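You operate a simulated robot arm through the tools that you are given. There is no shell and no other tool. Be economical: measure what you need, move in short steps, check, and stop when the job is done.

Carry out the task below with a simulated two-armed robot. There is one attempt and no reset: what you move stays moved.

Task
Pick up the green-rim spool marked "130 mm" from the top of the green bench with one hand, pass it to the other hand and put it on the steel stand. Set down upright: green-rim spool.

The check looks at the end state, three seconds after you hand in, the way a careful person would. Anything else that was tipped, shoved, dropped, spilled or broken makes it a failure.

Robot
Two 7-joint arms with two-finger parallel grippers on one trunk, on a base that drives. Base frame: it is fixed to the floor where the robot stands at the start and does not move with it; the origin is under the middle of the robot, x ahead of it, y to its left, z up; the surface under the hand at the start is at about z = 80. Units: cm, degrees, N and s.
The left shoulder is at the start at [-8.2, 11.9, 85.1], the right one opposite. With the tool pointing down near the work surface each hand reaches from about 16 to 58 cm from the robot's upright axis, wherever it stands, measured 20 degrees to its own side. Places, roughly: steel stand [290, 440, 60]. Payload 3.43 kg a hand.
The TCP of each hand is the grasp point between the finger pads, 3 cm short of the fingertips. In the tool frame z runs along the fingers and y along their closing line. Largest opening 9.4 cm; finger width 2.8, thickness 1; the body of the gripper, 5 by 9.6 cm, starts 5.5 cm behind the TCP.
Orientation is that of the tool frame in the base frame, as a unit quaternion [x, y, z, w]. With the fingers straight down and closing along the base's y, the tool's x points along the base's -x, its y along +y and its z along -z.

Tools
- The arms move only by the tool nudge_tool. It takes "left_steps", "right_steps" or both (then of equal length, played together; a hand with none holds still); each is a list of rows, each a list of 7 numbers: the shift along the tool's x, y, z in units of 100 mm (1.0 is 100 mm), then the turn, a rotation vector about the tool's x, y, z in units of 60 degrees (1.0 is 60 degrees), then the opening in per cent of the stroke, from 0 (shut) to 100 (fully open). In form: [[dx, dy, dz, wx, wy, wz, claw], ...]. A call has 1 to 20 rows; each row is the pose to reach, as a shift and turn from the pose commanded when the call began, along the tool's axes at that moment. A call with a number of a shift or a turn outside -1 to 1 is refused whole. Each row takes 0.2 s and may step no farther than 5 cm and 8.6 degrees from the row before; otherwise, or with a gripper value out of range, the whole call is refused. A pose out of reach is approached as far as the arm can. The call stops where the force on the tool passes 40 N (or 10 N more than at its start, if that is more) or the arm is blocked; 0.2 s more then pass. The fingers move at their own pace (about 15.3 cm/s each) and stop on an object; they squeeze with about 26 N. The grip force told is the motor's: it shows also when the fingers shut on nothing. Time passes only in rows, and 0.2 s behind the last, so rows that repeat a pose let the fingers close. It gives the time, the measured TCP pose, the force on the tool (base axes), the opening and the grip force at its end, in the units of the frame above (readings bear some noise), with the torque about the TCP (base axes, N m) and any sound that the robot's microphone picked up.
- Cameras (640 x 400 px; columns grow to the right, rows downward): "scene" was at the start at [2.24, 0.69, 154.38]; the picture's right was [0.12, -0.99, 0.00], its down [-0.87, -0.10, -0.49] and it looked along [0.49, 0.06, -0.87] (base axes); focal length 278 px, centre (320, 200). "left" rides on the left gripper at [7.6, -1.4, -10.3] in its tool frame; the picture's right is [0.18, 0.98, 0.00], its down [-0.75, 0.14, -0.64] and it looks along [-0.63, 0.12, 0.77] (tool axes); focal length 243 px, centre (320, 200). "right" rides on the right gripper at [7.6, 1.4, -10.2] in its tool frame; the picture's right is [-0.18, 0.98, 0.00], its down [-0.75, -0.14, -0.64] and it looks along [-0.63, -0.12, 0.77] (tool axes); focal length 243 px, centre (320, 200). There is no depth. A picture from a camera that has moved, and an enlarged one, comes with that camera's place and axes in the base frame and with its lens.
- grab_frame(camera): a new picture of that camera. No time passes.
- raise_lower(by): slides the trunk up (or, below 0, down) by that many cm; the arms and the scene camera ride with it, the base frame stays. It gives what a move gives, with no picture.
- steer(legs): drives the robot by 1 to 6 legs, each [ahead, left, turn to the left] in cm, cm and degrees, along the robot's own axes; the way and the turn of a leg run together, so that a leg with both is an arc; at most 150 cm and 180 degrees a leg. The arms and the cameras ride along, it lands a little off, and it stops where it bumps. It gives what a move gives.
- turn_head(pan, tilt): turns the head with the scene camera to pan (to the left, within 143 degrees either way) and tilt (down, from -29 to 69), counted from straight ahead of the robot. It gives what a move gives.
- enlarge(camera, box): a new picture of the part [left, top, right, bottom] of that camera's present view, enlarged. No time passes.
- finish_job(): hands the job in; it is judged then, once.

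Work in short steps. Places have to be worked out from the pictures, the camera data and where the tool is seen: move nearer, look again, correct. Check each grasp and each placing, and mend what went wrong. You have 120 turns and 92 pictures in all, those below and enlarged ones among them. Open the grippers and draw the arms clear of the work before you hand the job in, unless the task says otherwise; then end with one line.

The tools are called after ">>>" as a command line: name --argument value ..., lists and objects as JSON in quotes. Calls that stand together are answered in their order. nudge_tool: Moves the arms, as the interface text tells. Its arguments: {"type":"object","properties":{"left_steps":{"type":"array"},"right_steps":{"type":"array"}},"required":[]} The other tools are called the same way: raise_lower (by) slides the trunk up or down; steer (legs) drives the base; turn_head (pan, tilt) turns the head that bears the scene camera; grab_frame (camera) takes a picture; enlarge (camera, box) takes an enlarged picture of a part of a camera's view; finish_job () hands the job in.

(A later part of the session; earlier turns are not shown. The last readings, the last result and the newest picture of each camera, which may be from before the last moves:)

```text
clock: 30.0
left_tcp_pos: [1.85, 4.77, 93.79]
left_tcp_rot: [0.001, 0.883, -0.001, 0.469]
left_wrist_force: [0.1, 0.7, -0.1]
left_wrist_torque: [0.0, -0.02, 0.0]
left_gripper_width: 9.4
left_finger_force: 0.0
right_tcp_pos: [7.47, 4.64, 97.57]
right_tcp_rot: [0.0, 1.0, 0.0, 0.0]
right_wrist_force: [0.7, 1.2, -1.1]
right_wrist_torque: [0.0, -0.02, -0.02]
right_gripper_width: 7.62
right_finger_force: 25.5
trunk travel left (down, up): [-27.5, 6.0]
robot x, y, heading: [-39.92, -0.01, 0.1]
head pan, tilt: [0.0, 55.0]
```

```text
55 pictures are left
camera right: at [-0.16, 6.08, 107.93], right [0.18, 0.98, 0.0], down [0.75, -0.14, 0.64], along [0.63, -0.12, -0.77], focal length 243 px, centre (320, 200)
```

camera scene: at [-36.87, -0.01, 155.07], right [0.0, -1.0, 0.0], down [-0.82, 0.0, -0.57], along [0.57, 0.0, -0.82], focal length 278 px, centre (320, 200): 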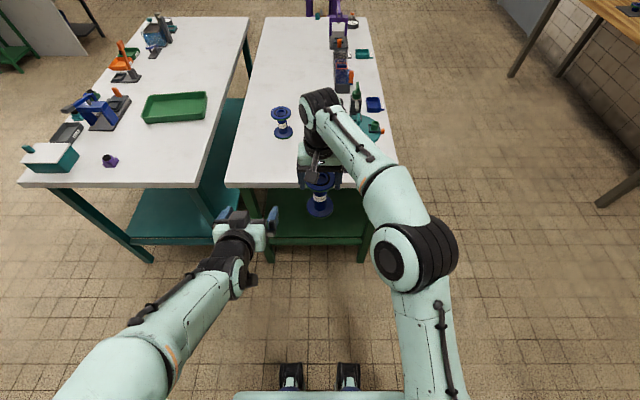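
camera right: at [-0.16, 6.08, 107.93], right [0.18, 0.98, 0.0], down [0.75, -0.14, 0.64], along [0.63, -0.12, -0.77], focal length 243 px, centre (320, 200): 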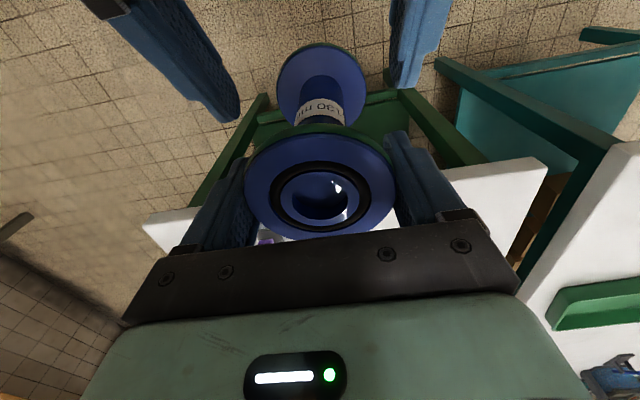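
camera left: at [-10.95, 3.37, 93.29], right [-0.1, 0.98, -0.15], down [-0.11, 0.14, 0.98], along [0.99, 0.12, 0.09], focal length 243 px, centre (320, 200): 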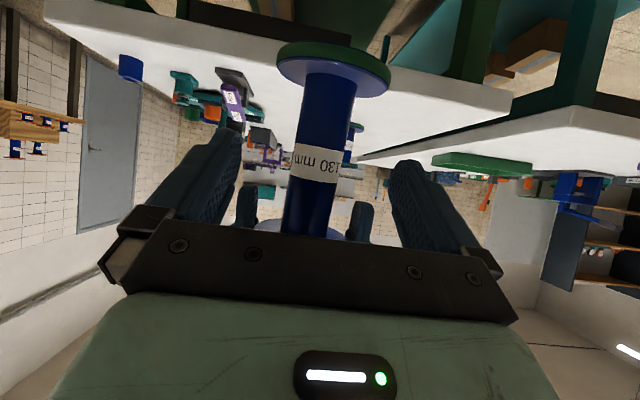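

The hands are well aligned with no contact. I advance the remaining 5 cm.

>>> nudge_tool --left_steps '[[0, 0, 0.15, 0, 0, 0, 100], [0, 0, 0.3, 0, 0, 0, 100], [0, 0, 0.45, 0, 0, 0, 100], [0, 0, 0.5, 0, 0, 0, 100], [0, 0, 0.5, 0, 0, 0, 100]]'

>>> grab_frame --camera "left"

>>> grab_frame --camera "right"

```text
clock: 31.2
left_tcp_pos: [5.98, 4.84, 91.01]
left_tcp_rot: [0.001, 0.883, -0.001, 0.469]
left_wrist_force: [-0.1, -0.4, 0.2]
left_wrist_torque: [-0.05, -0.02, -0.02]
left_gripper_width: 9.38
left_finger_force: 0.1
right_tcp_pos: [7.49, 4.71, 97.62]
right_tcp_rot: [-0.001, 1.0, 0.0, 0.0]
right_wrist_force: [-0.4, 0.0, -2.2]
right_wrist_torque: [-0.01, -0.02, 0.01]
right_gripper_width: 7.61
right_finger_force: 25.8
trunk travel left (down, up): [-27.5, 6.0]
robot x, y, heading: [-40.12, -0.12, 0.1]
head pan, tilt: [0.0, 55.0]
```

```text
54 pictures are left
camera left: at [-6.81, 3.36, 90.51], right [-0.1, 0.98, -0.15], down [-0.11, 0.14, 0.98], along [0.99, 0.12, 0.09], focal length 243 px, centre (320, 200)
```

left: 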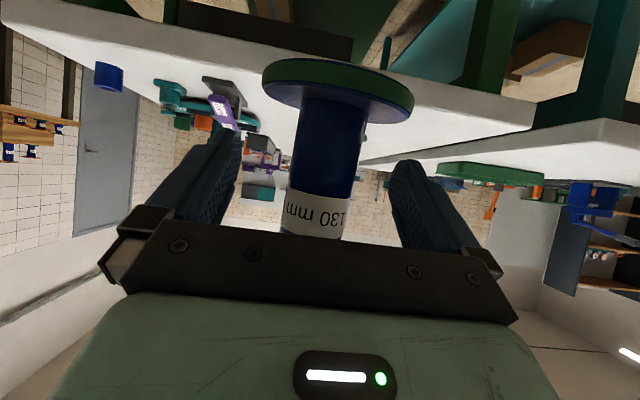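

```text
53 pictures are left
camera right: at [-0.13, 6.08, 107.92], right [0.18, 0.98, 0.0], down [0.75, -0.14, 0.64], along [0.63, -0.12, -0.77], focal length 243 px, centre (320, 200)
```

right: 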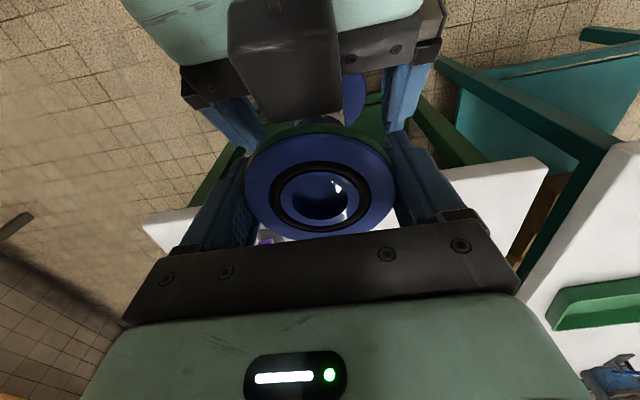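

The left fingers straddle the core, so I close the left hand while the right keeps holding.

>>> nudge_tool --left_steps '[[0, 0, 0, 0, 0, 0, 70], [0, 0, 0, 0, 0, 0, 45], [0, 0, 0, 0, 0, 0, 0], [0, 0, 0, 0, 0, 0, 0], [0, 0, 0, 0, 0, 0, 0]]'

>>> grab_frame --camera "left"

```text
clock: 32.4
left_tcp_pos: [6.0, 4.75, 91.05]
left_tcp_rot: [0.0, 0.883, -0.001, 0.469]
left_wrist_force: [0.0, 0.2, -0.4]
left_wrist_torque: [-0.06, -0.02, -0.13]
left_gripper_width: 3.92
left_finger_force: 26.0
right_tcp_pos: [7.54, 4.6, 97.65]
right_tcp_rot: [0.001, 1.0, 0.0, 0.0]
right_wrist_force: [-0.2, -0.5, -0.8]
right_wrist_torque: [-0.08, 0.07, 0.13]
right_gripper_width: 7.62
right_finger_force: 26.2
trunk travel left (down, up): [-27.5, 6.0]
robot x, y, heading: [-39.77, 0.11, 0.1]
head pan, tilt: [0.0, 55.0]
```

```text
52 pictures are left
camera left: at [-6.82, 3.37, 90.52], right [-0.1, 0.98, -0.15], down [-0.11, 0.14, 0.98], along [0.99, 0.12, 0.09], focal length 243 px, centre (320, 200)
```

left: 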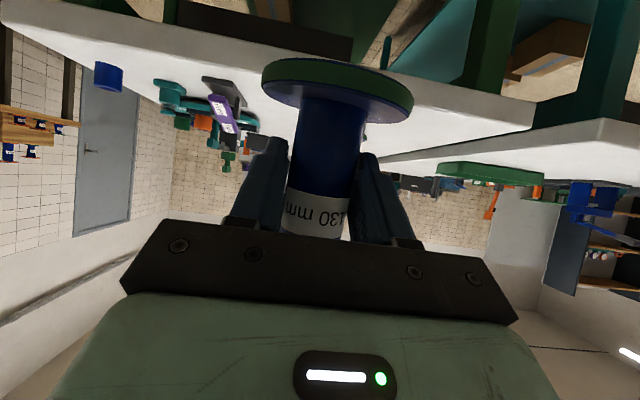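

The left holds the 3.9 cm core at 26 N. I open the right hand, then lift it straight up clear.

>>> nudge_tool --right_steps '[[0, 0, 0, 0, 0, 0, 100], [0, 0, 0, 0, 0, 0, 100], [0, 0, 0, 0, 0, 0, 100]]'

>>> grab_frame --camera "right"

```text
clock: 33.2
left_tcp_pos: [5.97, 4.94, 90.97]
left_tcp_rot: [0.0, 0.883, 0.0, 0.469]
left_wrist_force: [0.7, 0.2, 0.0]
left_wrist_torque: [0.0, 0.0, 0.0]
left_gripper_width: 3.94
left_finger_force: 26.5
right_tcp_pos: [7.44, 4.53, 97.58]
right_tcp_rot: [0.0, 1.0, 0.0, 0.0]
right_wrist_force: [-0.3, -0.5, -0.4]
right_wrist_torque: [-0.01, 0.01, 0.0]
right_gripper_width: 9.4
right_finger_force: 0.1
trunk travel left (down, up): [-27.5, 6.0]
robot x, y, heading: [-39.94, -0.13, 0.1]
head pan, tilt: [0.0, 55.0]
```

```text
51 pictures are left
camera right: at [-0.13, 6.07, 107.93], right [0.18, 0.98, 0.0], down [0.75, -0.14, 0.64], along [0.63, -0.12, -0.77], focal length 243 px, centre (320, 200)
```

right: 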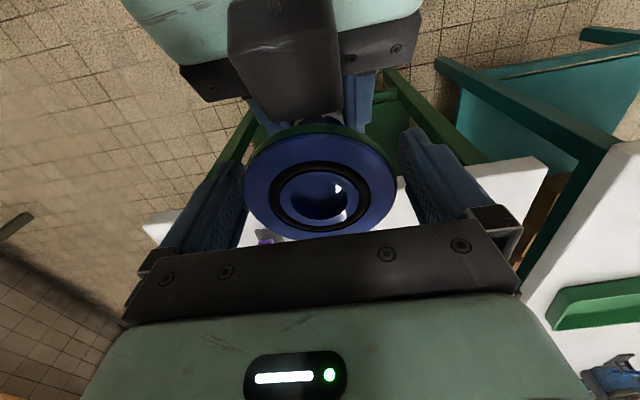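

The right hand is open and the spool stays put in the left. I raise the right hand (slightly back to stay in reach), then swing it right.

>>> nudge_tool --right_steps '[[0, 0, -0.1, 0, 0, 0, 100], [0.05, 0, -0.25, 0, 0, 0, 100], [0.15, 0, -0.45, 0, 0, 0, 100], [0.2, 0, -0.65, 0, 0, 0, 100], [0.2, 0, -0.65, 0, 0, 0, 100]]'

>>> grab_frame --camera "right"

```text
clock: 34.4
left_tcp_pos: [5.89, 4.82, 91.04]
left_tcp_rot: [0.001, 0.883, -0.001, 0.469]
left_wrist_force: [-0.4, 0.1, -0.8]
left_wrist_torque: [-0.02, -0.01, -0.01]
left_gripper_width: 3.92
left_finger_force: 25.9
right_tcp_pos: [5.4, 4.66, 104.05]
right_tcp_rot: [0.0, 1.0, -0.001, 0.001]
right_wrist_force: [-0.5, 0.3, 0.6]
right_wrist_torque: [-0.03, -0.03, 0.01]
right_gripper_width: 9.41
right_finger_force: 0.1
trunk travel left (down, up): [-27.5, 6.0]
robot x, y, heading: [-39.83, -0.1, 0.2]
head pan, tilt: [0.0, 55.0]
```

```text
50 pictures are left
camera right: at [-2.2, 6.04, 114.41], right [0.18, 0.98, 0.0], down [0.75, -0.14, 0.64], along [0.63, -0.12, -0.77], focal length 243 px, centre (320, 200)
```

right: 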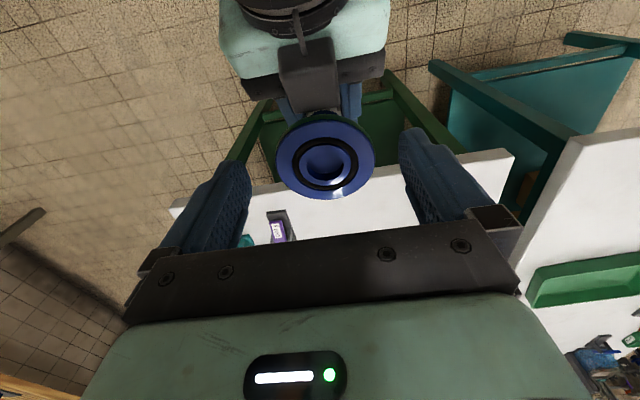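

The right fingers are above the rim. I take the right hand 20 cm to the right and back, and keep the left still.

>>> nudge_tool --right_steps '[[0, -0.2, -0.1, 0, 0, 0, 100], [0, -0.5, -0.1, 0, 0, 0, 100], [0, -0.8, -0.1, 0, 0, 0, 100], [0, -1.0, -0.1, 0, 0, 0, 100], [0.3, -1.0, -0.1, 0, 0, 0, 100], [0.6, -1.0, -0.1, 0, 0, 0, 100], [1.0, -1.0, -0.1, 0, 0, 0, 100]]'

>>> nudge_tool --right_steps '[[0, -0.3, 0, 0, 0, 0, 100], [0, -0.6, 0, 0, 0, 0, 100], [0, -1.0, 0, 0, 0, 0, 100]]'

>>> grab_frame --camera "scene"

```text
clock: 36.0
left_tcp_pos: [5.98, 4.84, 91.07]
left_tcp_rot: [0.001, 0.883, -0.001, 0.469]
left_wrist_force: [0.2, 0.8, 0.3]
left_wrist_torque: [-0.04, -0.04, -0.02]
left_gripper_width: 3.93
left_finger_force: 25.9
right_tcp_pos: [-4.8, -5.47, 105.14]
right_tcp_rot: [0.001, 1.0, -0.001, 0.001]
right_wrist_force: [-0.2, -0.6, 0.3]
right_wrist_torque: [-0.04, -0.01, 0.03]
right_gripper_width: 9.39
right_finger_force: 0.1
trunk travel left (down, up): [-27.5, 6.0]
robot x, y, heading: [-39.81, -0.32, -0.2]
head pan, tilt: [0.0, 55.0]
```

```text
clock: 36.8
left_tcp_pos: [5.94, 4.73, 91.09]
left_tcp_rot: [0.001, 0.883, 0.0, 0.47]
left_wrist_force: [0.5, -0.4, -0.3]
left_wrist_torque: [0.0, 0.03, 0.02]
left_gripper_width: 3.91
left_finger_force: 25.9
right_tcp_pos: [-4.59, -15.47, 104.99]
right_tcp_rot: [0.0, 1.0, 0.0, 0.0]
right_wrist_force: [-0.1, -0.9, -0.5]
right_wrist_torque: [0.02, 0.04, -0.01]
right_gripper_width: 9.4
right_finger_force: 0.1
trunk travel left (down, up): [-27.5, 6.0]
robot x, y, heading: [-39.94, 0.2, 0.2]
head pan, tilt: [0.0, 55.0]
```

```text
49 pictures are left
camera scene: at [-36.89, -0.19, 155.07], right [0.0, -1.0, 0.0], down [-0.82, 0.0, -0.57], along [0.57, 0.0, -0.82], focal length 278 px, centre (320, 200)
```

scene: 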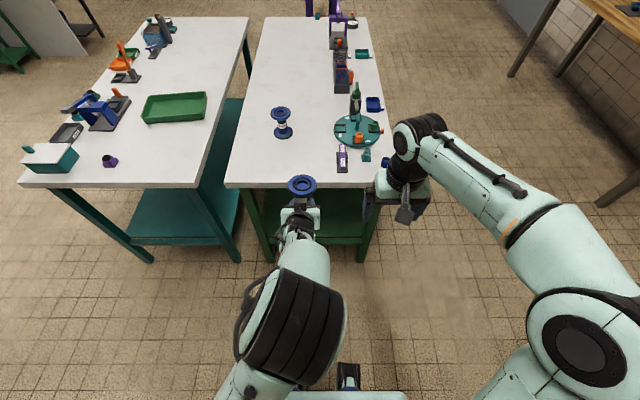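

Hand-over done: the spool is held by the left hand alone. I move it 8 cm left for a relaxed posture, then turn left and drive to get around the left bench.

>>> nudge_tool --left_steps '[[-0.1, 0.2, 0, 0, 0, 0, 0], [-0.2, 0.4, 0, 0, 0, 0, 0], [-0.3, 0.6, 0, 0, 0, 0, 0], [-0.4, 0.8, 0, 0, 0, 0, 0]]'

>>> steer --legs '[[0, 0, 90], [150, 0, 0], [17, 0, 0]]'

>>> turn_head --pan -45 --tilt 20

>>> grab_frame --camera "scene"

```text
clock: 37.8
left_tcp_pos: [8.34, 12.87, 94.34]
left_tcp_rot: [0.0, 0.883, 0.0, 0.469]
left_wrist_force: [1.2, 0.0, -2.6]
left_wrist_torque: [0.0, 0.04, 0.02]
left_gripper_width: 3.93
left_finger_force: 25.7
right_tcp_pos: [-4.57, -15.17, 105.0]
right_tcp_rot: [0.0, 1.0, 0.0, 0.0]
right_wrist_force: [0.2, -0.4, 0.9]
right_wrist_torque: [0.02, 0.03, 0.0]
right_gripper_width: 9.39
right_finger_force: 0.1
trunk travel left (down, up): [-27.5, 6.0]
robot x, y, heading: [-39.79, -0.25, -0.1]
head pan, tilt: [0.0, 55.0]
```

```text
clock: 50.1
left_tcp_pos: [-53.82, 214.68, 94.39]
left_tcp_rot: [0.627, -0.622, -0.332, -0.33]
left_wrist_force: [-0.2, -0.5, -2.4]
left_wrist_torque: [0.01, 0.02, 0.01]
left_gripper_width: 3.89
left_finger_force: 26.1
right_tcp_pos: [-25.67, 202.22, 105.22]
right_tcp_rot: [0.71, -0.704, 0.0, 0.0]
right_wrist_force: [0.2, 0.7, -0.3]
right_wrist_torque: [-0.04, 0.03, 0.01]
right_gripper_width: 9.38
right_finger_force: 0.1
trunk travel left (down, up): [-27.5, 6.0]
robot x, y, heading: [-40.6, 166.73, 90.3]
head pan, tilt: [0.0, 55.0]
```

```text
clock: 51.2
left_tcp_pos: [-53.84, 214.75, 94.26]
left_tcp_rot: [0.627, -0.623, -0.332, -0.329]
left_wrist_force: [0.8, 0.4, -2.1]
left_wrist_torque: [-0.04, 0.0, 0.02]
left_gripper_width: 3.86
left_finger_force: 26.0
right_tcp_pos: [-25.59, 202.03, 105.13]
right_tcp_rot: [0.71, -0.705, 0.0, 0.0]
right_wrist_force: [0.2, 0.7, 0.4]
right_wrist_torque: [-0.02, 0.0, 0.01]
right_gripper_width: 9.41
right_finger_force: 0.1
trunk travel left (down, up): [-27.5, 6.0]
robot x, y, heading: [-40.27, 166.87, 90.5]
head pan, tilt: [-45.0, 20.0]
```

```text
48 pictures are left
camera scene: at [-33.98, 168.93, 160.27], right [0.71, -0.7, 0.0], down [-0.24, -0.24, -0.94], along [0.66, 0.67, -0.34], focal length 278 px, centre (320, 200)
```

scene: 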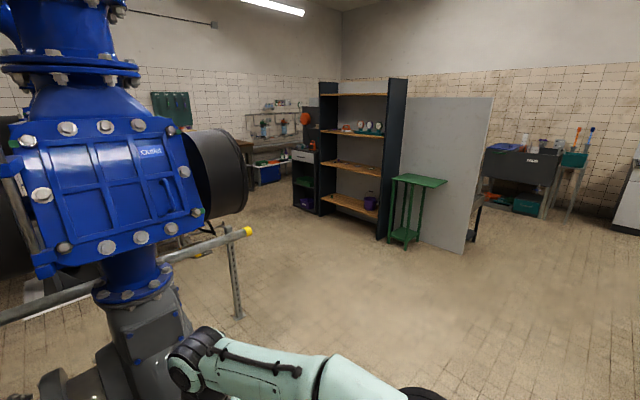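

The way ahead (+x at y≈167) is open. I turn right and drive along it to look behind the partition.

>>> steer --legs '[[0, 0, -90], [150, 0, 0], [90, 0, 0]]'

>>> turn_head --pan 40 --tilt 15

>>> grab_frame --camera "scene"

```text
clock: 66.8
left_tcp_pos: [246.83, 180.4, 94.32]
left_tcp_rot: [0.0, 0.884, 0.0, 0.468]
left_wrist_force: [-0.2, -0.7, -3.0]
left_wrist_torque: [-0.01, 0.05, -0.02]
left_gripper_width: 3.81
left_finger_force: 26.0
right_tcp_pos: [233.94, 152.26, 105.09]
right_tcp_rot: [0.0, 1.0, 0.0, 0.0]
right_wrist_force: [0.5, 0.1, 0.7]
right_wrist_torque: [-0.03, 0.02, -0.02]
right_gripper_width: 9.41
right_finger_force: 0.1
trunk travel left (down, up): [-27.5, 6.0]
robot x, y, heading: [198.95, 167.5, 0.1]
head pan, tilt: [-45.0, 20.0]
```

```text
clock: 68.4
left_tcp_pos: [246.84, 180.32, 94.33]
left_tcp_rot: [0.0, 0.883, 0.0, 0.469]
left_wrist_force: [-0.1, 0.9, -2.8]
left_wrist_torque: [0.0, 0.02, 0.0]
left_gripper_width: 3.8
left_finger_force: 26.1
right_tcp_pos: [233.96, 152.23, 105.09]
right_tcp_rot: [0.0, 1.0, 0.001, 0.0]
right_wrist_force: [-0.6, 0.4, 1.1]
right_wrist_torque: [0.01, 0.02, 0.0]
right_gripper_width: 9.4
right_finger_force: 0.0
trunk travel left (down, up): [-27.5, 6.0]
robot x, y, heading: [198.42, 167.26, 0.0]
head pan, tilt: [40.0, 15.0]
```

```text
47 pictures are left
camera scene: at [201.64, 173.48, 161.09], right [0.64, -0.77, 0.0], down [-0.2, -0.17, -0.97], along [0.74, 0.62, -0.26], focal length 278 px, centre (320, 200)
```

scene: 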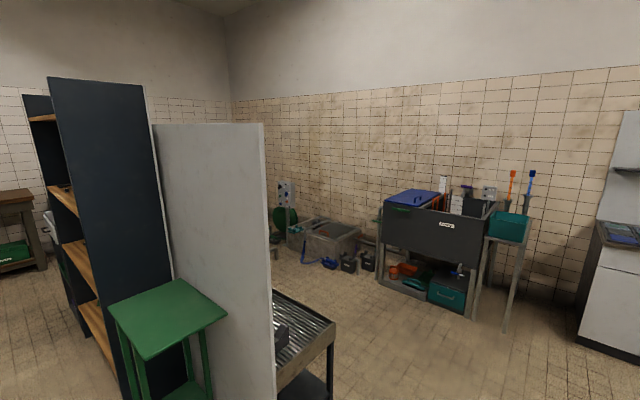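

The region behind the partition starts to show. The left grip width drifts slightly (3.93→3.80), so I check the spool in the left camera.

>>> grab_frame --camera "left"

```text
46 pictures are left
camera left: at [234.02, 178.88, 93.84], right [-0.1, 0.98, -0.15], down [-0.11, 0.14, 0.98], along [0.99, 0.12, 0.09], focal length 243 px, centre (320, 200)
```

left: 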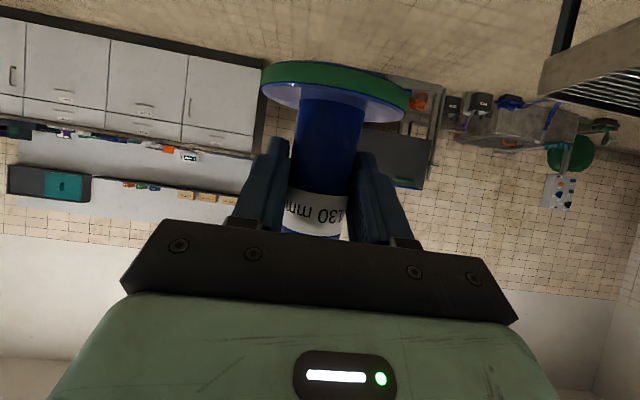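

The grip still looks fine. I drive further ahead and look left behind the partition.

>>> steer --legs '[[135, 0, 0]]'

>>> turn_head --pan 100 --tilt 18

>>> grab_frame --camera "scene"

```text
clock: 75.2
left_tcp_pos: [382.36, 180.41, 94.33]
left_tcp_rot: [0.0, 0.883, 0.0, 0.469]
left_wrist_force: [0.8, 0.0, -2.9]
left_wrist_torque: [0.01, 0.02, -0.02]
left_gripper_width: 3.74
left_finger_force: 25.9
right_tcp_pos: [369.46, 152.35, 105.13]
right_tcp_rot: [0.0, 1.0, 0.0, 0.0]
right_wrist_force: [-0.2, -0.4, -0.5]
right_wrist_torque: [0.02, 0.0, -0.02]
right_gripper_width: 9.39
right_finger_force: 0.0
trunk travel left (down, up): [-27.5, 6.0]
robot x, y, heading: [334.45, 167.63, 0.2]
head pan, tilt: [40.0, 15.0]
```

```text
clock: 76.5
left_tcp_pos: [382.38, 180.37, 94.28]
left_tcp_rot: [-0.001, 0.884, 0.0, 0.468]
left_wrist_force: [0.1, -0.3, -2.0]
left_wrist_torque: [0.01, 0.02, -0.01]
left_gripper_width: 3.77
left_finger_force: 26.2
right_tcp_pos: [369.38, 152.29, 105.1]
right_tcp_rot: [0.0, 1.0, 0.0, 0.0]
right_wrist_force: [0.1, 0.9, 0.8]
right_wrist_torque: [-0.01, -0.02, 0.05]
right_gripper_width: 9.41
right_finger_force: 0.1
trunk travel left (down, up): [-27.5, 6.0]
robot x, y, heading: [333.86, 167.81, -0.3]
head pan, tilt: [100.0, 18.0]
```

```text
45 pictures are left
camera scene: at [328.34, 176.69, 160.6], right [0.98, 0.17, 0.0], down [0.05, -0.3, -0.95], along [-0.17, 0.94, -0.31], focal length 278 px, centre (320, 200)
```

scene: 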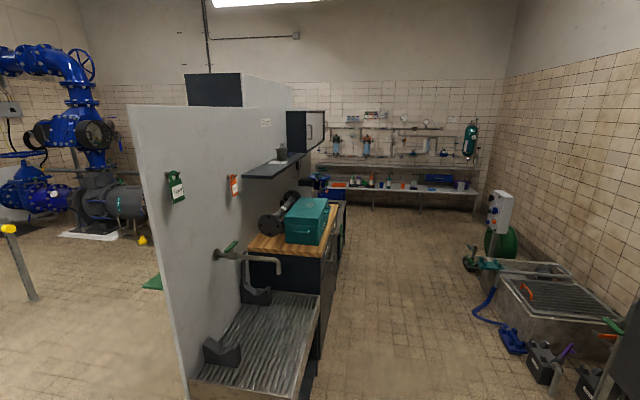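

The stand's nominal place projects near (327, 214); I enlarge there.

>>> enlarge --camera "scene" --box '[250, 130, 410, 290]'

```text
2.50 times, centred on (330, 210) of scene
camera zoom: at [328.34, 176.69, 160.6], right [0.98, 0.17, 0.0], down [0.05, -0.3, -0.95], along [-0.17, 0.94, -0.31], focal length 694 px, centre (295, 175)
```

zoom: 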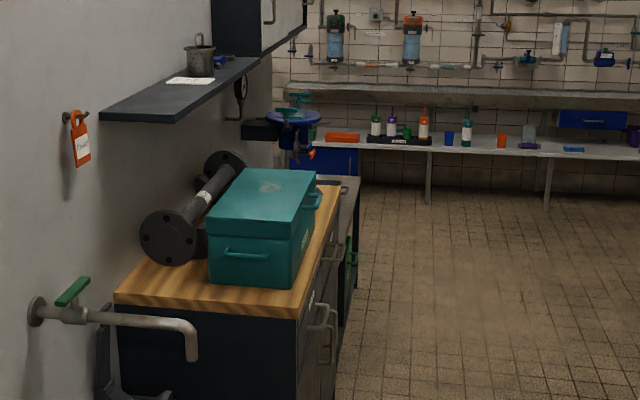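

The stand is likely just beyond the wood-topped cabinet, reached from the corridor x≈320–440. I turn left, sidestep to x≈378 and drive up a bit, then look again.

>>> steer --legs '[[0, 0, 90], [0, -43, 0], [130, 0, 0]]'

>>> turn_head --pan 35 --tilt 28

>>> grab_frame --camera "scene"

```text
clock: 90.7
left_tcp_pos: [366.2, 344.09, 94.26]
left_tcp_rot: [-0.623, 0.626, 0.33, 0.332]
left_wrist_force: [0.6, 0.3, -1.6]
left_wrist_torque: [-0.02, 0.01, 0.0]
left_gripper_width: 3.66
left_finger_force: 26.0
right_tcp_pos: [394.23, 331.07, 105.09]
right_tcp_rot: [-0.704, 0.71, 0.0, 0.0]
right_wrist_force: [0.2, 0.3, -0.1]
right_wrist_torque: [0.0, -0.01, 0.0]
right_gripper_width: 9.4
right_finger_force: 0.0
trunk travel left (down, up): [-27.5, 6.0]
robot x, y, heading: [378.44, 295.84, 89.7]
head pan, tilt: [100.0, 18.0]
```

```text
clock: 92.0
left_tcp_pos: [366.25, 344.02, 94.27]
left_tcp_rot: [-0.623, 0.627, 0.33, 0.333]
left_wrist_force: [0.3, 0.1, -2.1]
left_wrist_torque: [-0.03, -0.02, -0.03]
left_gripper_width: 3.64
left_finger_force: 25.9
right_tcp_pos: [394.4, 330.91, 105.11]
right_tcp_rot: [-0.705, 0.71, 0.0, 0.0]
right_wrist_force: [1.2, 0.0, -0.2]
right_wrist_torque: [0.02, 0.03, -0.03]
right_gripper_width: 9.39
right_finger_force: 0.0
trunk travel left (down, up): [-27.5, 6.0]
robot x, y, heading: [378.8, 295.68, 89.5]
head pan, tilt: [35.0, 28.0]
```

```text
43 pictures are left
camera scene: at [373.59, 298.92, 158.99], right [0.82, 0.57, 0.0], down [0.27, -0.39, -0.88], along [-0.5, 0.73, -0.47], focal length 278 px, centre (320, 200)
```

scene: 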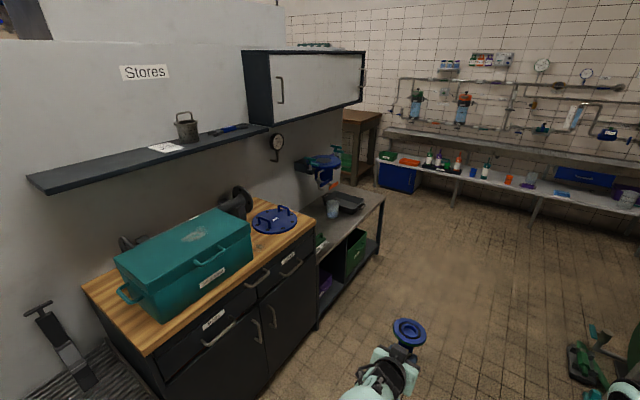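

The grey-topped stand with a glass and tray on it is at the nominal place. I enlarge it and check the spool grip (width now 3.64).

>>> enlarge --camera "scene" --box '[280, 140, 420, 300]'

>>> grab_frame --camera "left"

>>> enlarge --camera "scene" --box '[340, 300, 480, 400]'

```text
2.50 times, centred on (350, 220) of scene
camera zoom: at [373.59, 298.92, 158.99], right [0.82, 0.57, 0.0], down [0.27, -0.39, -0.88], along [-0.5, 0.73, -0.47], focal length 694 px, centre (245, 150)
```

zoom: 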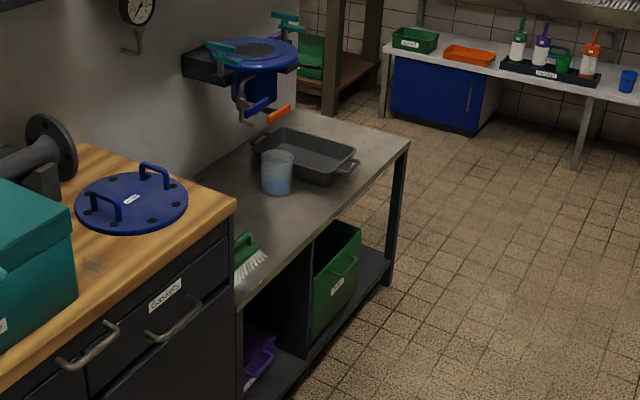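

```text
41 pictures are left
camera left: at [367.54, 331.27, 93.84], right [-0.98, -0.1, -0.15], down [-0.14, -0.11, 0.98], along [-0.11, 0.99, 0.09], focal length 243 px, centre (320, 200)
```

left: 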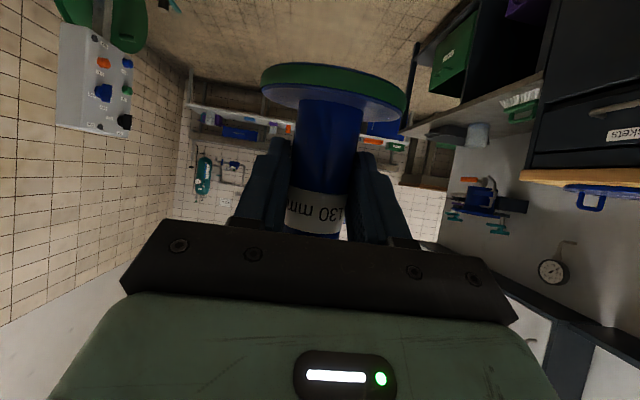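

```text
4.00 times, centred on (410, 350) of scene
camera zoom: at [373.59, 298.92, 158.99], right [0.82, 0.57, 0.0], down [0.27, -0.39, -0.88], along [-0.5, 0.73, -0.47], focal length 1110 px, centre (-40, -400)
```

zoom: 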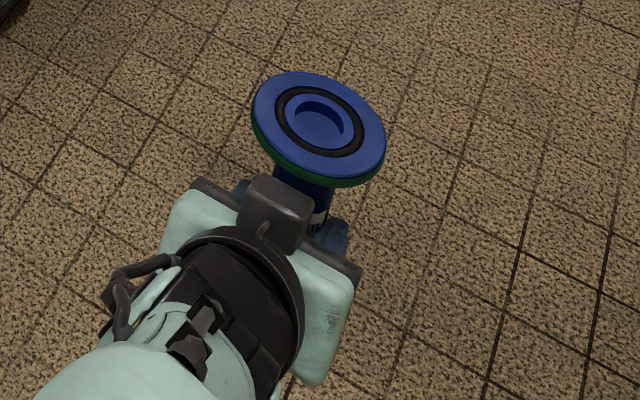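

The spool is secure and seems near vertical. The stand top spans about x 265–306, y 393–487; a free patch lies at about (297, 426), between brush and glass. I retract the right hand, drive up level with it and turn to face it.

>>> nudge_tool --right_steps '[[0.25, -0.2, 0, 0, 0, 0, 100], [0.5, -0.4, 0, 0, 0, 0, 100], [0.75, -0.6, 0, 0, 0, 0, 100], [1.0, -0.8, 0, 0, 0, 0, 100]]'

>>> steer --legs '[[143, 0, 0], [0, 0, 90]]'

>>> turn_head --pan 5 --tilt 45

>>> grab_frame --camera "scene"

```text
clock: 93.0
left_tcp_pos: [366.35, 343.97, 94.25]
left_tcp_rot: [-0.622, 0.627, 0.33, 0.332]
left_wrist_force: [-0.3, 0.6, -1.8]
left_wrist_torque: [-0.04, 0.0, 0.01]
left_gripper_width: 3.6
left_finger_force: 26.1
right_tcp_pos: [402.24, 320.79, 105.16]
right_tcp_rot: [-0.706, 0.709, 0.0, 0.0]
right_wrist_force: [-0.1, -0.4, -1.0]
right_wrist_torque: [0.0, -0.02, -0.02]
right_gripper_width: 9.4
right_finger_force: 0.1
trunk travel left (down, up): [-27.5, 6.0]
robot x, y, heading: [378.61, 295.98, 89.7]
head pan, tilt: [35.0, 28.0]
```

```text
clock: 104.0
left_tcp_pos: [331.24, 425.42, 94.42]
left_tcp_rot: [0.884, 0.001, -0.468, 0.001]
left_wrist_force: [0.2, 0.5, -0.2]
left_wrist_torque: [-0.01, -0.02, 0.01]
left_gripper_width: 3.56
left_finger_force: 26.2
right_tcp_pos: [354.02, 461.59, 105.11]
right_tcp_rot: [1.0, 0.001, 0.0, 0.0]
right_wrist_force: [0.3, -0.6, -0.5]
right_wrist_torque: [0.01, -0.01, 0.01]
right_gripper_width: 9.4
right_finger_force: 0.0
trunk travel left (down, up): [-27.5, 6.0]
robot x, y, heading: [379.13, 438.12, -179.8]
head pan, tilt: [35.0, 28.0]
```

```text
clock: 104.9
left_tcp_pos: [331.12, 425.39, 94.29]
left_tcp_rot: [0.883, 0.001, -0.469, 0.0]
left_wrist_force: [0.5, -0.7, -2.3]
left_wrist_torque: [-0.01, -0.01, 0.03]
left_gripper_width: 3.56
left_finger_force: 26.6
right_tcp_pos: [353.99, 461.44, 105.09]
right_tcp_rot: [1.0, 0.001, 0.0, 0.0]
right_wrist_force: [0.2, -0.2, 0.7]
right_wrist_torque: [0.0, 0.0, 0.03]
right_gripper_width: 9.42
right_finger_force: 0.0
trunk travel left (down, up): [-27.5, 6.0]
robot x, y, heading: [379.15, 438.37, -179.9]
head pan, tilt: [5.0, 45.0]
```

```text
39 pictures are left
camera scene: at [375.66, 437.45, 156.41], right [-0.09, 1.0, 0.0], down [0.7, 0.06, -0.71], along [-0.7, -0.06, -0.71], focal length 278 px, centre (320, 200)
```

scene: 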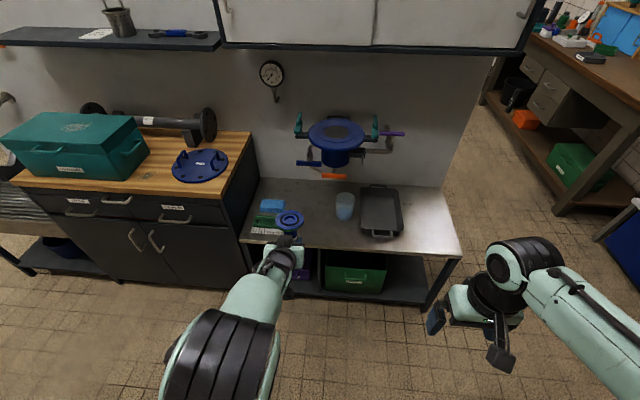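

I enlarge the stand top to map the free area precisely.

>>> enlarge --camera "scene" --box '[225, 160, 425, 300]'

>>> grab_frame --camera "left"

```text
2.86 times, centred on (325, 230) of scene
camera zoom: at [375.66, 437.45, 156.41], right [-0.09, 1.0, 0.0], down [0.7, 0.06, -0.71], along [-0.7, -0.06, -0.71], focal length 793 px, centre (306, 114)
```

zoom: 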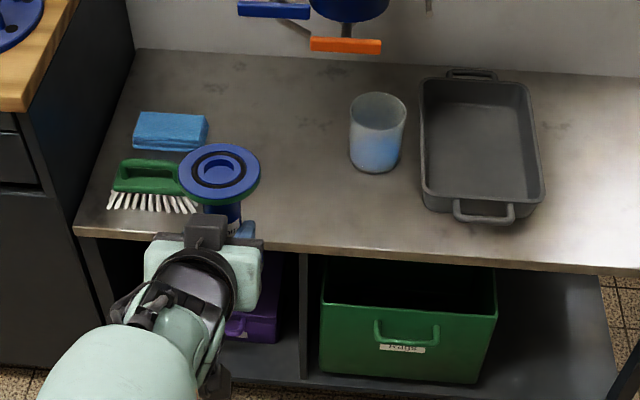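

```text
37 pictures are left
camera left: at [343.91, 426.85, 93.84], right [0.11, -0.98, -0.15], down [0.11, -0.14, 0.98], along [-0.99, -0.12, 0.09], focal length 243 px, centre (320, 200)
```

left: 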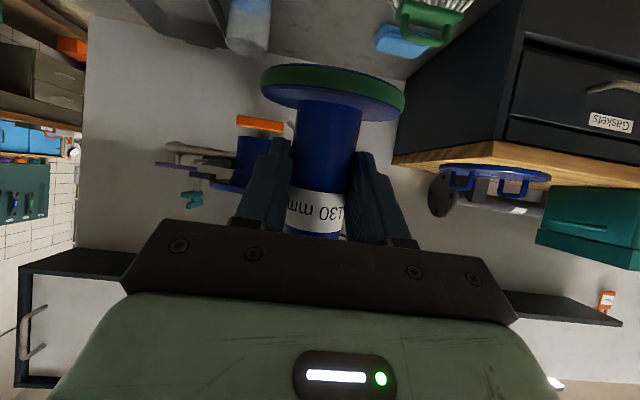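

Map: glass at (291, 441.5), brush end y≈417, front edge x≈307.5. The goal is (295, 427.5). The spool's top leans about 6–7° away from me, so I pitch the left hand up 6.5°, then drive in 33 cm at the present height.

>>> nudge_tool --left_steps '[[0, 0, 0, 0, -0.05, 0, 0], [0, 0, 0, 0, -0.11, 0, 0], [0, 0, 0, 0, -0.11, 0, 0]]'

>>> steer --legs '[[33, -2, 0]]'

>>> turn_head --pan 15 --tilt 55

>>> grab_frame --camera "scene"

>>> grab_frame --camera "left"

```text
clock: 105.7
left_tcp_pos: [331.22, 425.48, 94.34]
left_tcp_rot: [0.855, 0.001, -0.519, 0.001]
left_wrist_force: [0.3, -0.6, -1.7]
left_wrist_torque: [0.0, -0.04, -0.01]
left_gripper_width: 3.57
left_finger_force: 25.9
right_tcp_pos: [353.93, 461.51, 105.11]
right_tcp_rot: [1.0, 0.002, 0.0, 0.0]
right_wrist_force: [-0.5, -0.9, -0.2]
right_wrist_torque: [0.02, 0.01, -0.03]
right_gripper_width: 9.4
right_finger_force: 0.0
trunk travel left (down, up): [-27.5, 6.0]
robot x, y, heading: [378.96, 438.62, -180.1]
head pan, tilt: [5.0, 45.0]
```

```text
clock: 107.9
left_tcp_pos: [298.03, 427.55, 94.35]
left_tcp_rot: [0.855, -0.001, -0.519, -0.001]
left_wrist_force: [0.3, 0.0, -1.8]
left_wrist_torque: [0.01, -0.02, 0.0]
left_gripper_width: 3.56
left_finger_force: 26.2
right_tcp_pos: [320.92, 463.65, 105.16]
right_tcp_rot: [1.0, -0.001, 0.0, 0.0]
right_wrist_force: [0.3, 0.0, -0.8]
right_wrist_torque: [0.01, -0.01, -0.02]
right_gripper_width: 9.41
right_finger_force: 0.0
trunk travel left (down, up): [-27.5, 6.0]
robot x, y, heading: [345.9, 439.98, 179.9]
head pan, tilt: [5.0, 45.0]
```

```text
clock: 108.6
left_tcp_pos: [298.13, 427.49, 94.33]
left_tcp_rot: [0.855, 0.0, -0.518, 0.0]
left_wrist_force: [-0.3, -0.5, -2.1]
left_wrist_torque: [0.0, -0.01, -0.03]
left_gripper_width: 3.55
left_finger_force: 25.5
right_tcp_pos: [320.97, 463.64, 105.08]
right_tcp_rot: [1.0, 0.0, 0.0, 0.0]
right_wrist_force: [0.1, -0.2, 0.1]
right_wrist_torque: [0.01, 0.0, -0.04]
right_gripper_width: 9.39
right_finger_force: 0.2
trunk travel left (down, up): [-27.5, 6.0]
robot x, y, heading: [346.19, 440.08, 180.0]
head pan, tilt: [15.0, 55.0]
```

```text
36 pictures are left
camera scene: at [343.68, 438.29, 155.07], right [-0.26, 0.97, 0.0], down [0.79, 0.21, -0.57], along [-0.55, -0.15, -0.82], focal length 278 px, centre (320, 200)
```

scene: 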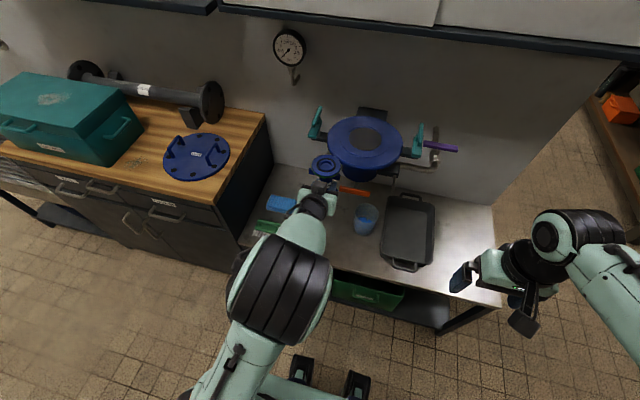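

```text
35 pictures are left
camera left: at [310.63, 428.95, 92.39], right [0.08, -0.98, -0.16], down [0.22, -0.14, 0.96], along [-0.97, -0.12, 0.21], focal length 243 px, centre (320, 200)
```

left: 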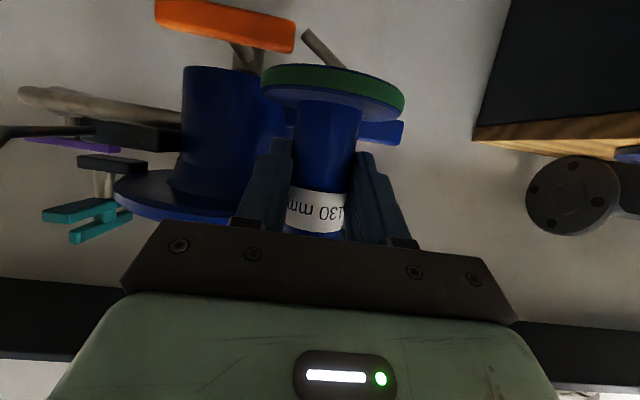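

A crank assembly hangs on the wall near (288, 431–440, 82). Staying at x≈297.5 leaves margin both to it and to the front edge. I zoom in to check clearances.

>>> enlarge --camera "scene" --box '[230, 100, 450, 280]'

```text
2.22 times, centred on (340, 190) of scene
camera zoom: at [343.68, 438.29, 155.07], right [-0.26, 0.97, 0.0], down [0.79, 0.21, -0.57], along [-0.55, -0.15, -0.82], focal length 617 px, centre (276, 222)
```

zoom: 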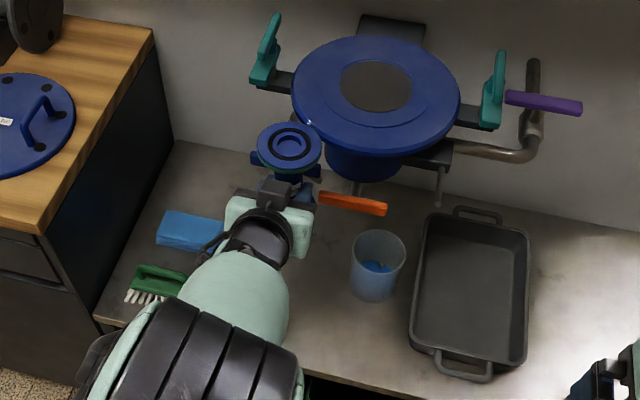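

A blue bar sits at about (291, 421–430, 90), only ~2 cm beyond the rim. I draw the spool 1.8 cm back toward me, then lower the trunk 20 cm.

>>> nudge_tool --left_steps '[[0.04, 0, -0.08, 0, 0, 0, 0], [0.083, 0, -0.16, 0, 0, 0, 0], [0.083, 0, -0.16, 0, 0, 0, 0]]'

>>> raise_lower --by -20

>>> grab_frame --camera "left"

>>> grab_frame --camera "scene"

```text
clock: 109.4
left_tcp_pos: [299.99, 427.58, 94.35]
left_tcp_rot: [0.855, 0.001, -0.519, 0.0]
left_wrist_force: [0.5, 0.3, -2.4]
left_wrist_torque: [-0.03, -0.02, -0.02]
left_gripper_width: 3.55
left_finger_force: 25.9
right_tcp_pos: [320.86, 463.59, 105.13]
right_tcp_rot: [1.0, -0.001, 0.001, 0.0]
right_wrist_force: [0.4, -0.2, -0.1]
right_wrist_torque: [0.0, -0.02, -0.02]
right_gripper_width: 9.42
right_finger_force: 0.1
trunk travel left (down, up): [-27.5, 6.0]
robot x, y, heading: [345.94, 440.36, 179.9]
head pan, tilt: [15.0, 55.0]
```

```text
clock: 111.6
left_tcp_pos: [299.96, 427.6, 74.47]
left_tcp_rot: [0.855, -0.001, -0.519, -0.001]
left_wrist_force: [-0.5, 0.0, -1.6]
left_wrist_torque: [-0.01, -0.06, -0.01]
left_gripper_width: 3.53
left_finger_force: 25.5
right_tcp_pos: [320.9, 463.61, 85.15]
right_tcp_rot: [1.0, -0.002, 0.001, 0.0]
right_wrist_force: [0.5, 0.5, -0.2]
right_wrist_torque: [0.02, 0.02, 0.02]
right_gripper_width: 9.42
right_finger_force: 0.0
trunk travel left (down, up): [-7.5, 26.0]
robot x, y, heading: [346.49, 440.29, 180.1]
head pan, tilt: [15.0, 55.0]
```

```text
33 pictures are left
camera left: at [312.43, 428.93, 72.43], right [0.08, -0.98, -0.16], down [0.22, -0.14, 0.96], along [-0.97, -0.12, 0.21], focal length 243 px, centre (320, 200)
```

left: 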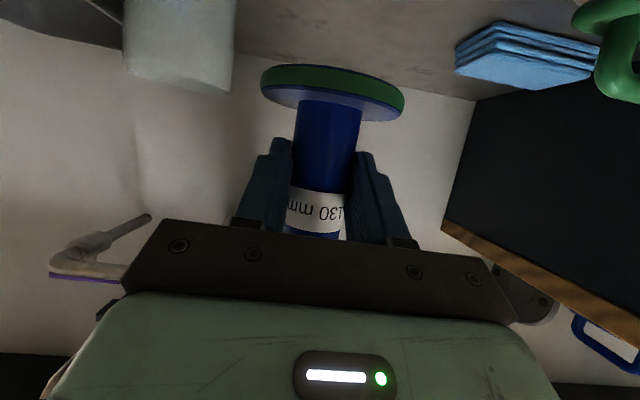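

```text
32 pictures are left
camera scene: at [340.73, 438.29, 134.47], right [-0.26, 0.97, 0.0], down [0.79, 0.21, -0.57], along [-0.55, -0.15, -0.82], focal length 278 px, centre (320, 200)
```

scene: 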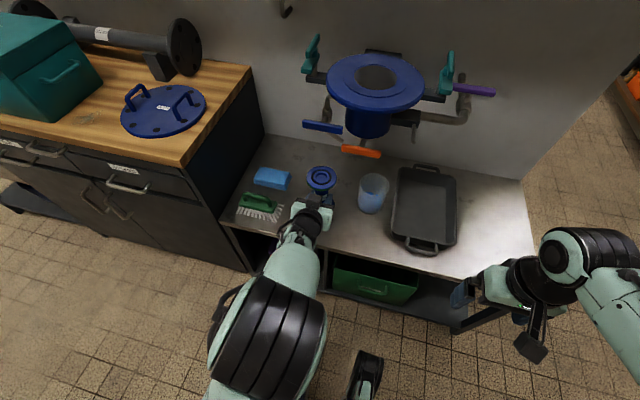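

The spool is between brush and glass and below the crank. I zoom in to check the spot and the spool's tilt.

>>> enlarge --camera "scene" --box '[220, 140, 420, 270]'

```text
3.08 times, centred on (320, 205) of scene
camera zoom: at [340.73, 438.29, 134.47], right [-0.26, 0.97, 0.0], down [0.79, 0.21, -0.57], along [-0.55, -0.15, -0.82], focal length 854 px, centre (320, 185)
```

zoom: 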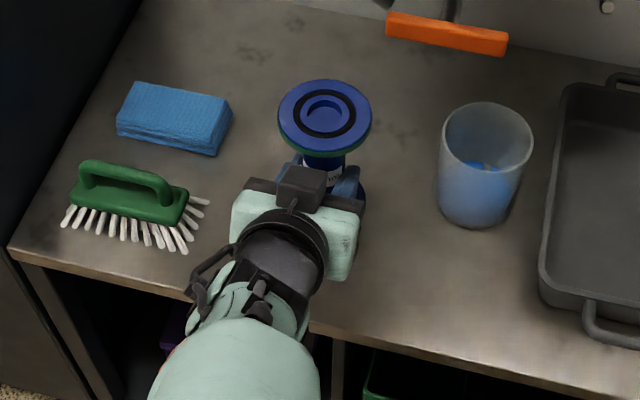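

The spool now stands vertical at about (298.7, 427.4), clear of brush and glass. I lower the trunk another 6 cm and shift 1.5 cm further onto the stand.

>>> raise_lower --by -6

>>> nudge_tool --left_steps '[[-0.035, 0, 0.067, 0, 0, 0, 0], [-0.07, 0, 0.133, 0, 0, 0, 0], [-0.07, 0, 0.133, 0, 0, 0, 0]]'

>>> grab_frame --camera "left"

>>> enlarge --camera "scene" --box '[220, 120, 420, 250]'

```text
clock: 112.6
left_tcp_pos: [299.89, 427.51, 68.47]
left_tcp_rot: [0.855, -0.001, -0.519, -0.001]
left_wrist_force: [0.3, 0.2, -2.3]
left_wrist_torque: [0.01, -0.01, 0.01]
left_gripper_width: 3.56
left_finger_force: 25.6
right_tcp_pos: [320.98, 463.72, 79.09]
right_tcp_rot: [1.0, -0.001, 0.001, -0.001]
right_wrist_force: [0.0, -0.4, 1.9]
right_wrist_torque: [0.0, 0.01, 0.0]
right_gripper_width: 9.38
right_finger_force: 0.1
trunk travel left (down, up): [-1.5, 32.0]
robot x, y, heading: [346.27, 440.33, 179.9]
head pan, tilt: [15.0, 55.0]
```

```text
clock: 113.4
left_tcp_pos: [298.44, 427.45, 68.37]
left_tcp_rot: [0.855, -0.001, -0.519, -0.001]
left_wrist_force: [-0.7, 0.1, -1.6]
left_wrist_torque: [-0.05, -0.01, 0.01]
left_gripper_width: 3.55
left_finger_force: 26.2
right_tcp_pos: [320.99, 463.58, 79.16]
right_tcp_rot: [1.0, 0.0, 0.0, 0.0]
right_wrist_force: [-0.1, -0.4, 0.0]
right_wrist_torque: [0.01, -0.01, 0.01]
right_gripper_width: 9.42
right_finger_force: 0.0
trunk travel left (down, up): [-1.5, 32.0]
robot x, y, heading: [346.38, 440.55, 179.9]
head pan, tilt: [15.0, 55.0]
```

```text
30 pictures are left
camera left: at [310.93, 428.96, 66.42], right [0.08, -0.98, -0.16], down [0.22, -0.14, 0.96], along [-0.97, -0.12, 0.21], focal length 243 px, centre (320, 200)
```

left: 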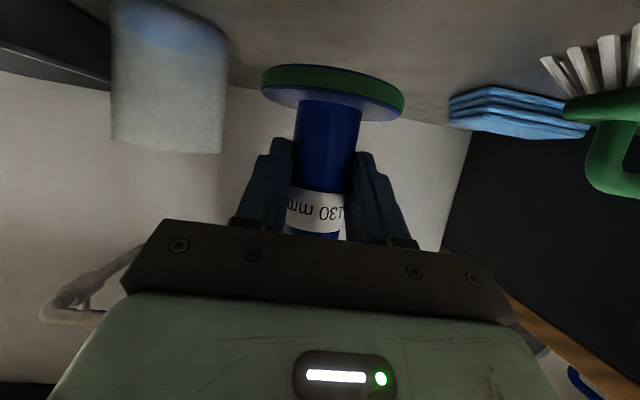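

```text
3.08 times, centred on (320, 185) of scene
camera zoom: at [338.89, 438.29, 128.41], right [-0.26, 0.97, 0.0], down [0.79, 0.21, -0.57], along [-0.55, -0.15, -0.82], focal length 854 px, centre (320, 246)
```

zoom: 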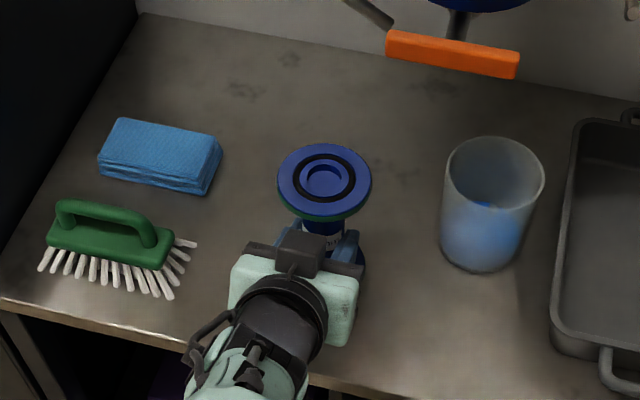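

Still about 2–2.5 cm above the stand by my estimate. I lower the left hand in small rows and watch the force.

>>> nudge_tool --left_steps '[[0.044, 0, 0.023, 0, 0, 0, 0], [0.089, 0, 0.046, 0, 0, 0, 0], [0.115, 0, 0.06, 0, 0, 0, 0], [0.142, 0, 0.074, 0, 0, 0, 0], [0.142, 0, 0.074, 0, 0, 0, 0]]'

>>> grab_frame --camera "left"

```text
clock: 114.6
left_tcp_pos: [298.42, 427.57, 66.89]
left_tcp_rot: [0.855, 0.0, -0.519, 0.0]
left_wrist_force: [-0.3, -0.4, -1.5]
left_wrist_torque: [-0.05, -0.01, -0.03]
left_gripper_width: 3.55
left_finger_force: 26.0
right_tcp_pos: [320.97, 463.46, 79.04]
right_tcp_rot: [1.0, -0.001, 0.001, 0.0]
right_wrist_force: [0.2, -0.8, 0.8]
right_wrist_torque: [-0.02, 0.01, -0.05]
right_gripper_width: 9.39
right_finger_force: 0.0
trunk travel left (down, up): [-1.5, 32.0]
robot x, y, heading: [346.69, 439.8, 180.1]
head pan, tilt: [15.0, 55.0]
```

```text
28 pictures are left
camera left: at [310.91, 428.95, 64.83], right [0.08, -0.98, -0.16], down [0.22, -0.14, 0.96], along [-0.97, -0.12, 0.21], focal length 243 px, centre (320, 200)
```

left: 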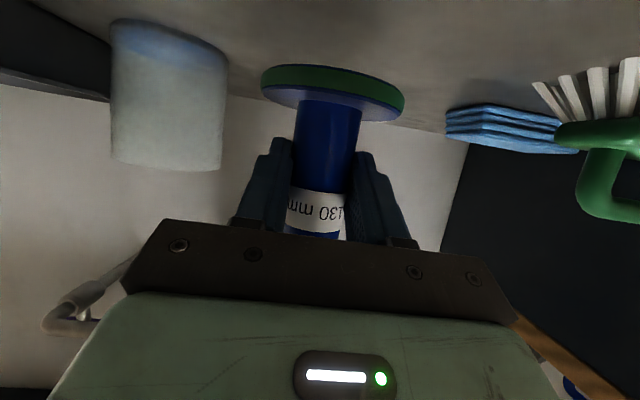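

No contact yet, so I go 0.6 cm further in fine rows.

>>> nudge_tool --left_steps '[[0.018, 0, 0.009, 0, 0, 0, 0], [0.036, 0, 0.018, 0, 0, 0, 0], [0.053, 0, 0.028, 0, 0, 0, 0], [0.053, 0, 0.028, 0, 0, 0, 0]]'

```text
clock: 115.6
left_tcp_pos: [298.43, 427.4, 66.04]
left_tcp_rot: [0.855, -0.001, -0.519, 0.0]
left_wrist_force: [-0.7, -0.8, -2.0]
left_wrist_torque: [0.0, -0.07, -0.01]
left_gripper_width: 3.53
left_finger_force: 25.9
right_tcp_pos: [320.98, 463.68, 79.07]
right_tcp_rot: [1.0, 0.0, 0.0, 0.0]
right_wrist_force: [0.0, 0.5, 0.0]
right_wrist_torque: [-0.03, 0.0, 0.01]
right_gripper_width: 9.43
right_finger_force: 0.0
trunk travel left (down, up): [-1.5, 32.0]
robot x, y, heading: [346.0, 440.4, 179.8]
head pan, tilt: [15.0, 55.0]
```

Force is still just the spool's weight. Another 0.5 cm.

>>> nudge_tool --left_steps '[[0.015, 0, 0.008, 0, 0, 0, 0], [0.03, 0, 0.015, 0, 0, 0, 0], [0.044, 0, 0.023, 0, 0, 0, 0], [0.044, 0, 0.023, 0, 0, 0, 0]]'

>>> enlarge --camera "left" --box '[200, 20, 480, 200]'

```text
clock: 116.6
left_tcp_pos: [298.29, 427.59, 65.6]
left_tcp_rot: [0.855, 0.0, -0.518, 0.0]
left_wrist_force: [0.5, 0.5, -1.6]
left_wrist_torque: [0.0, 0.02, 0.01]
left_gripper_width: 3.54
left_finger_force: 25.6
right_tcp_pos: [320.87, 463.55, 79.2]
right_tcp_rot: [1.0, 0.0, 0.0, 0.0]
right_wrist_force: [-0.6, 0.4, -0.3]
right_wrist_torque: [0.0, 0.02, -0.02]
right_gripper_width: 9.4
right_finger_force: 0.0
trunk travel left (down, up): [-1.5, 32.0]
robot x, y, heading: [345.96, 440.27, 179.8]
head pan, tilt: [15.0, 55.0]
```

```text
2.22 times, centred on (340, 110) of left
camera zoom: at [310.94, 428.94, 63.72], right [0.08, -0.98, -0.16], down [0.22, -0.14, 0.96], along [-0.97, -0.12, 0.21], focal length 539 px, centre (276, 400)
```

zoom: 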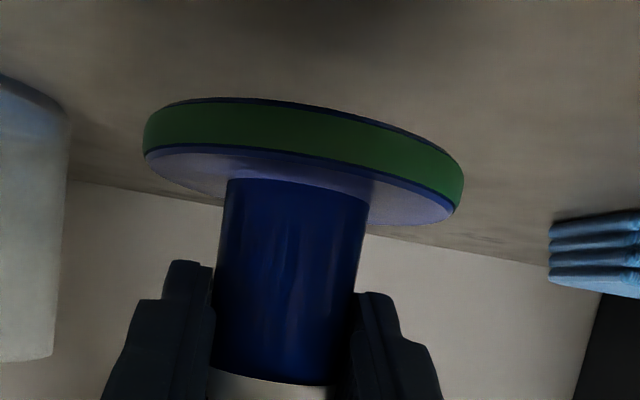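

The flange is parallel with the stand top, still no contact. I go 0.5 cm further.

>>> nudge_tool --left_steps '[[0.015, 0, 0.008, 0, 0, 0, 0], [0.03, 0, 0.015, 0, 0, 0, 0], [0.044, 0, 0.023, 0, 0, 0, 0], [0.044, 0, 0.023, 0, 0, 0, 0]]'

```text
clock: 117.6
left_tcp_pos: [298.48, 427.5, 65.09]
left_tcp_rot: [0.855, -0.002, -0.518, -0.001]
left_wrist_force: [0.1, 0.4, -2.2]
left_wrist_torque: [-0.02, -0.04, -0.02]
left_gripper_width: 3.53
left_finger_force: 26.3
right_tcp_pos: [320.89, 463.53, 79.06]
right_tcp_rot: [1.0, -0.001, 0.001, 0.0]
right_wrist_force: [-0.6, -0.1, 0.3]
right_wrist_torque: [0.03, 0.0, 0.02]
right_gripper_width: 9.43
right_finger_force: 0.1
trunk travel left (down, up): [-1.5, 32.0]
robot x, y, heading: [345.96, 440.49, 179.9]
head pan, tilt: [15.0, 55.0]
```

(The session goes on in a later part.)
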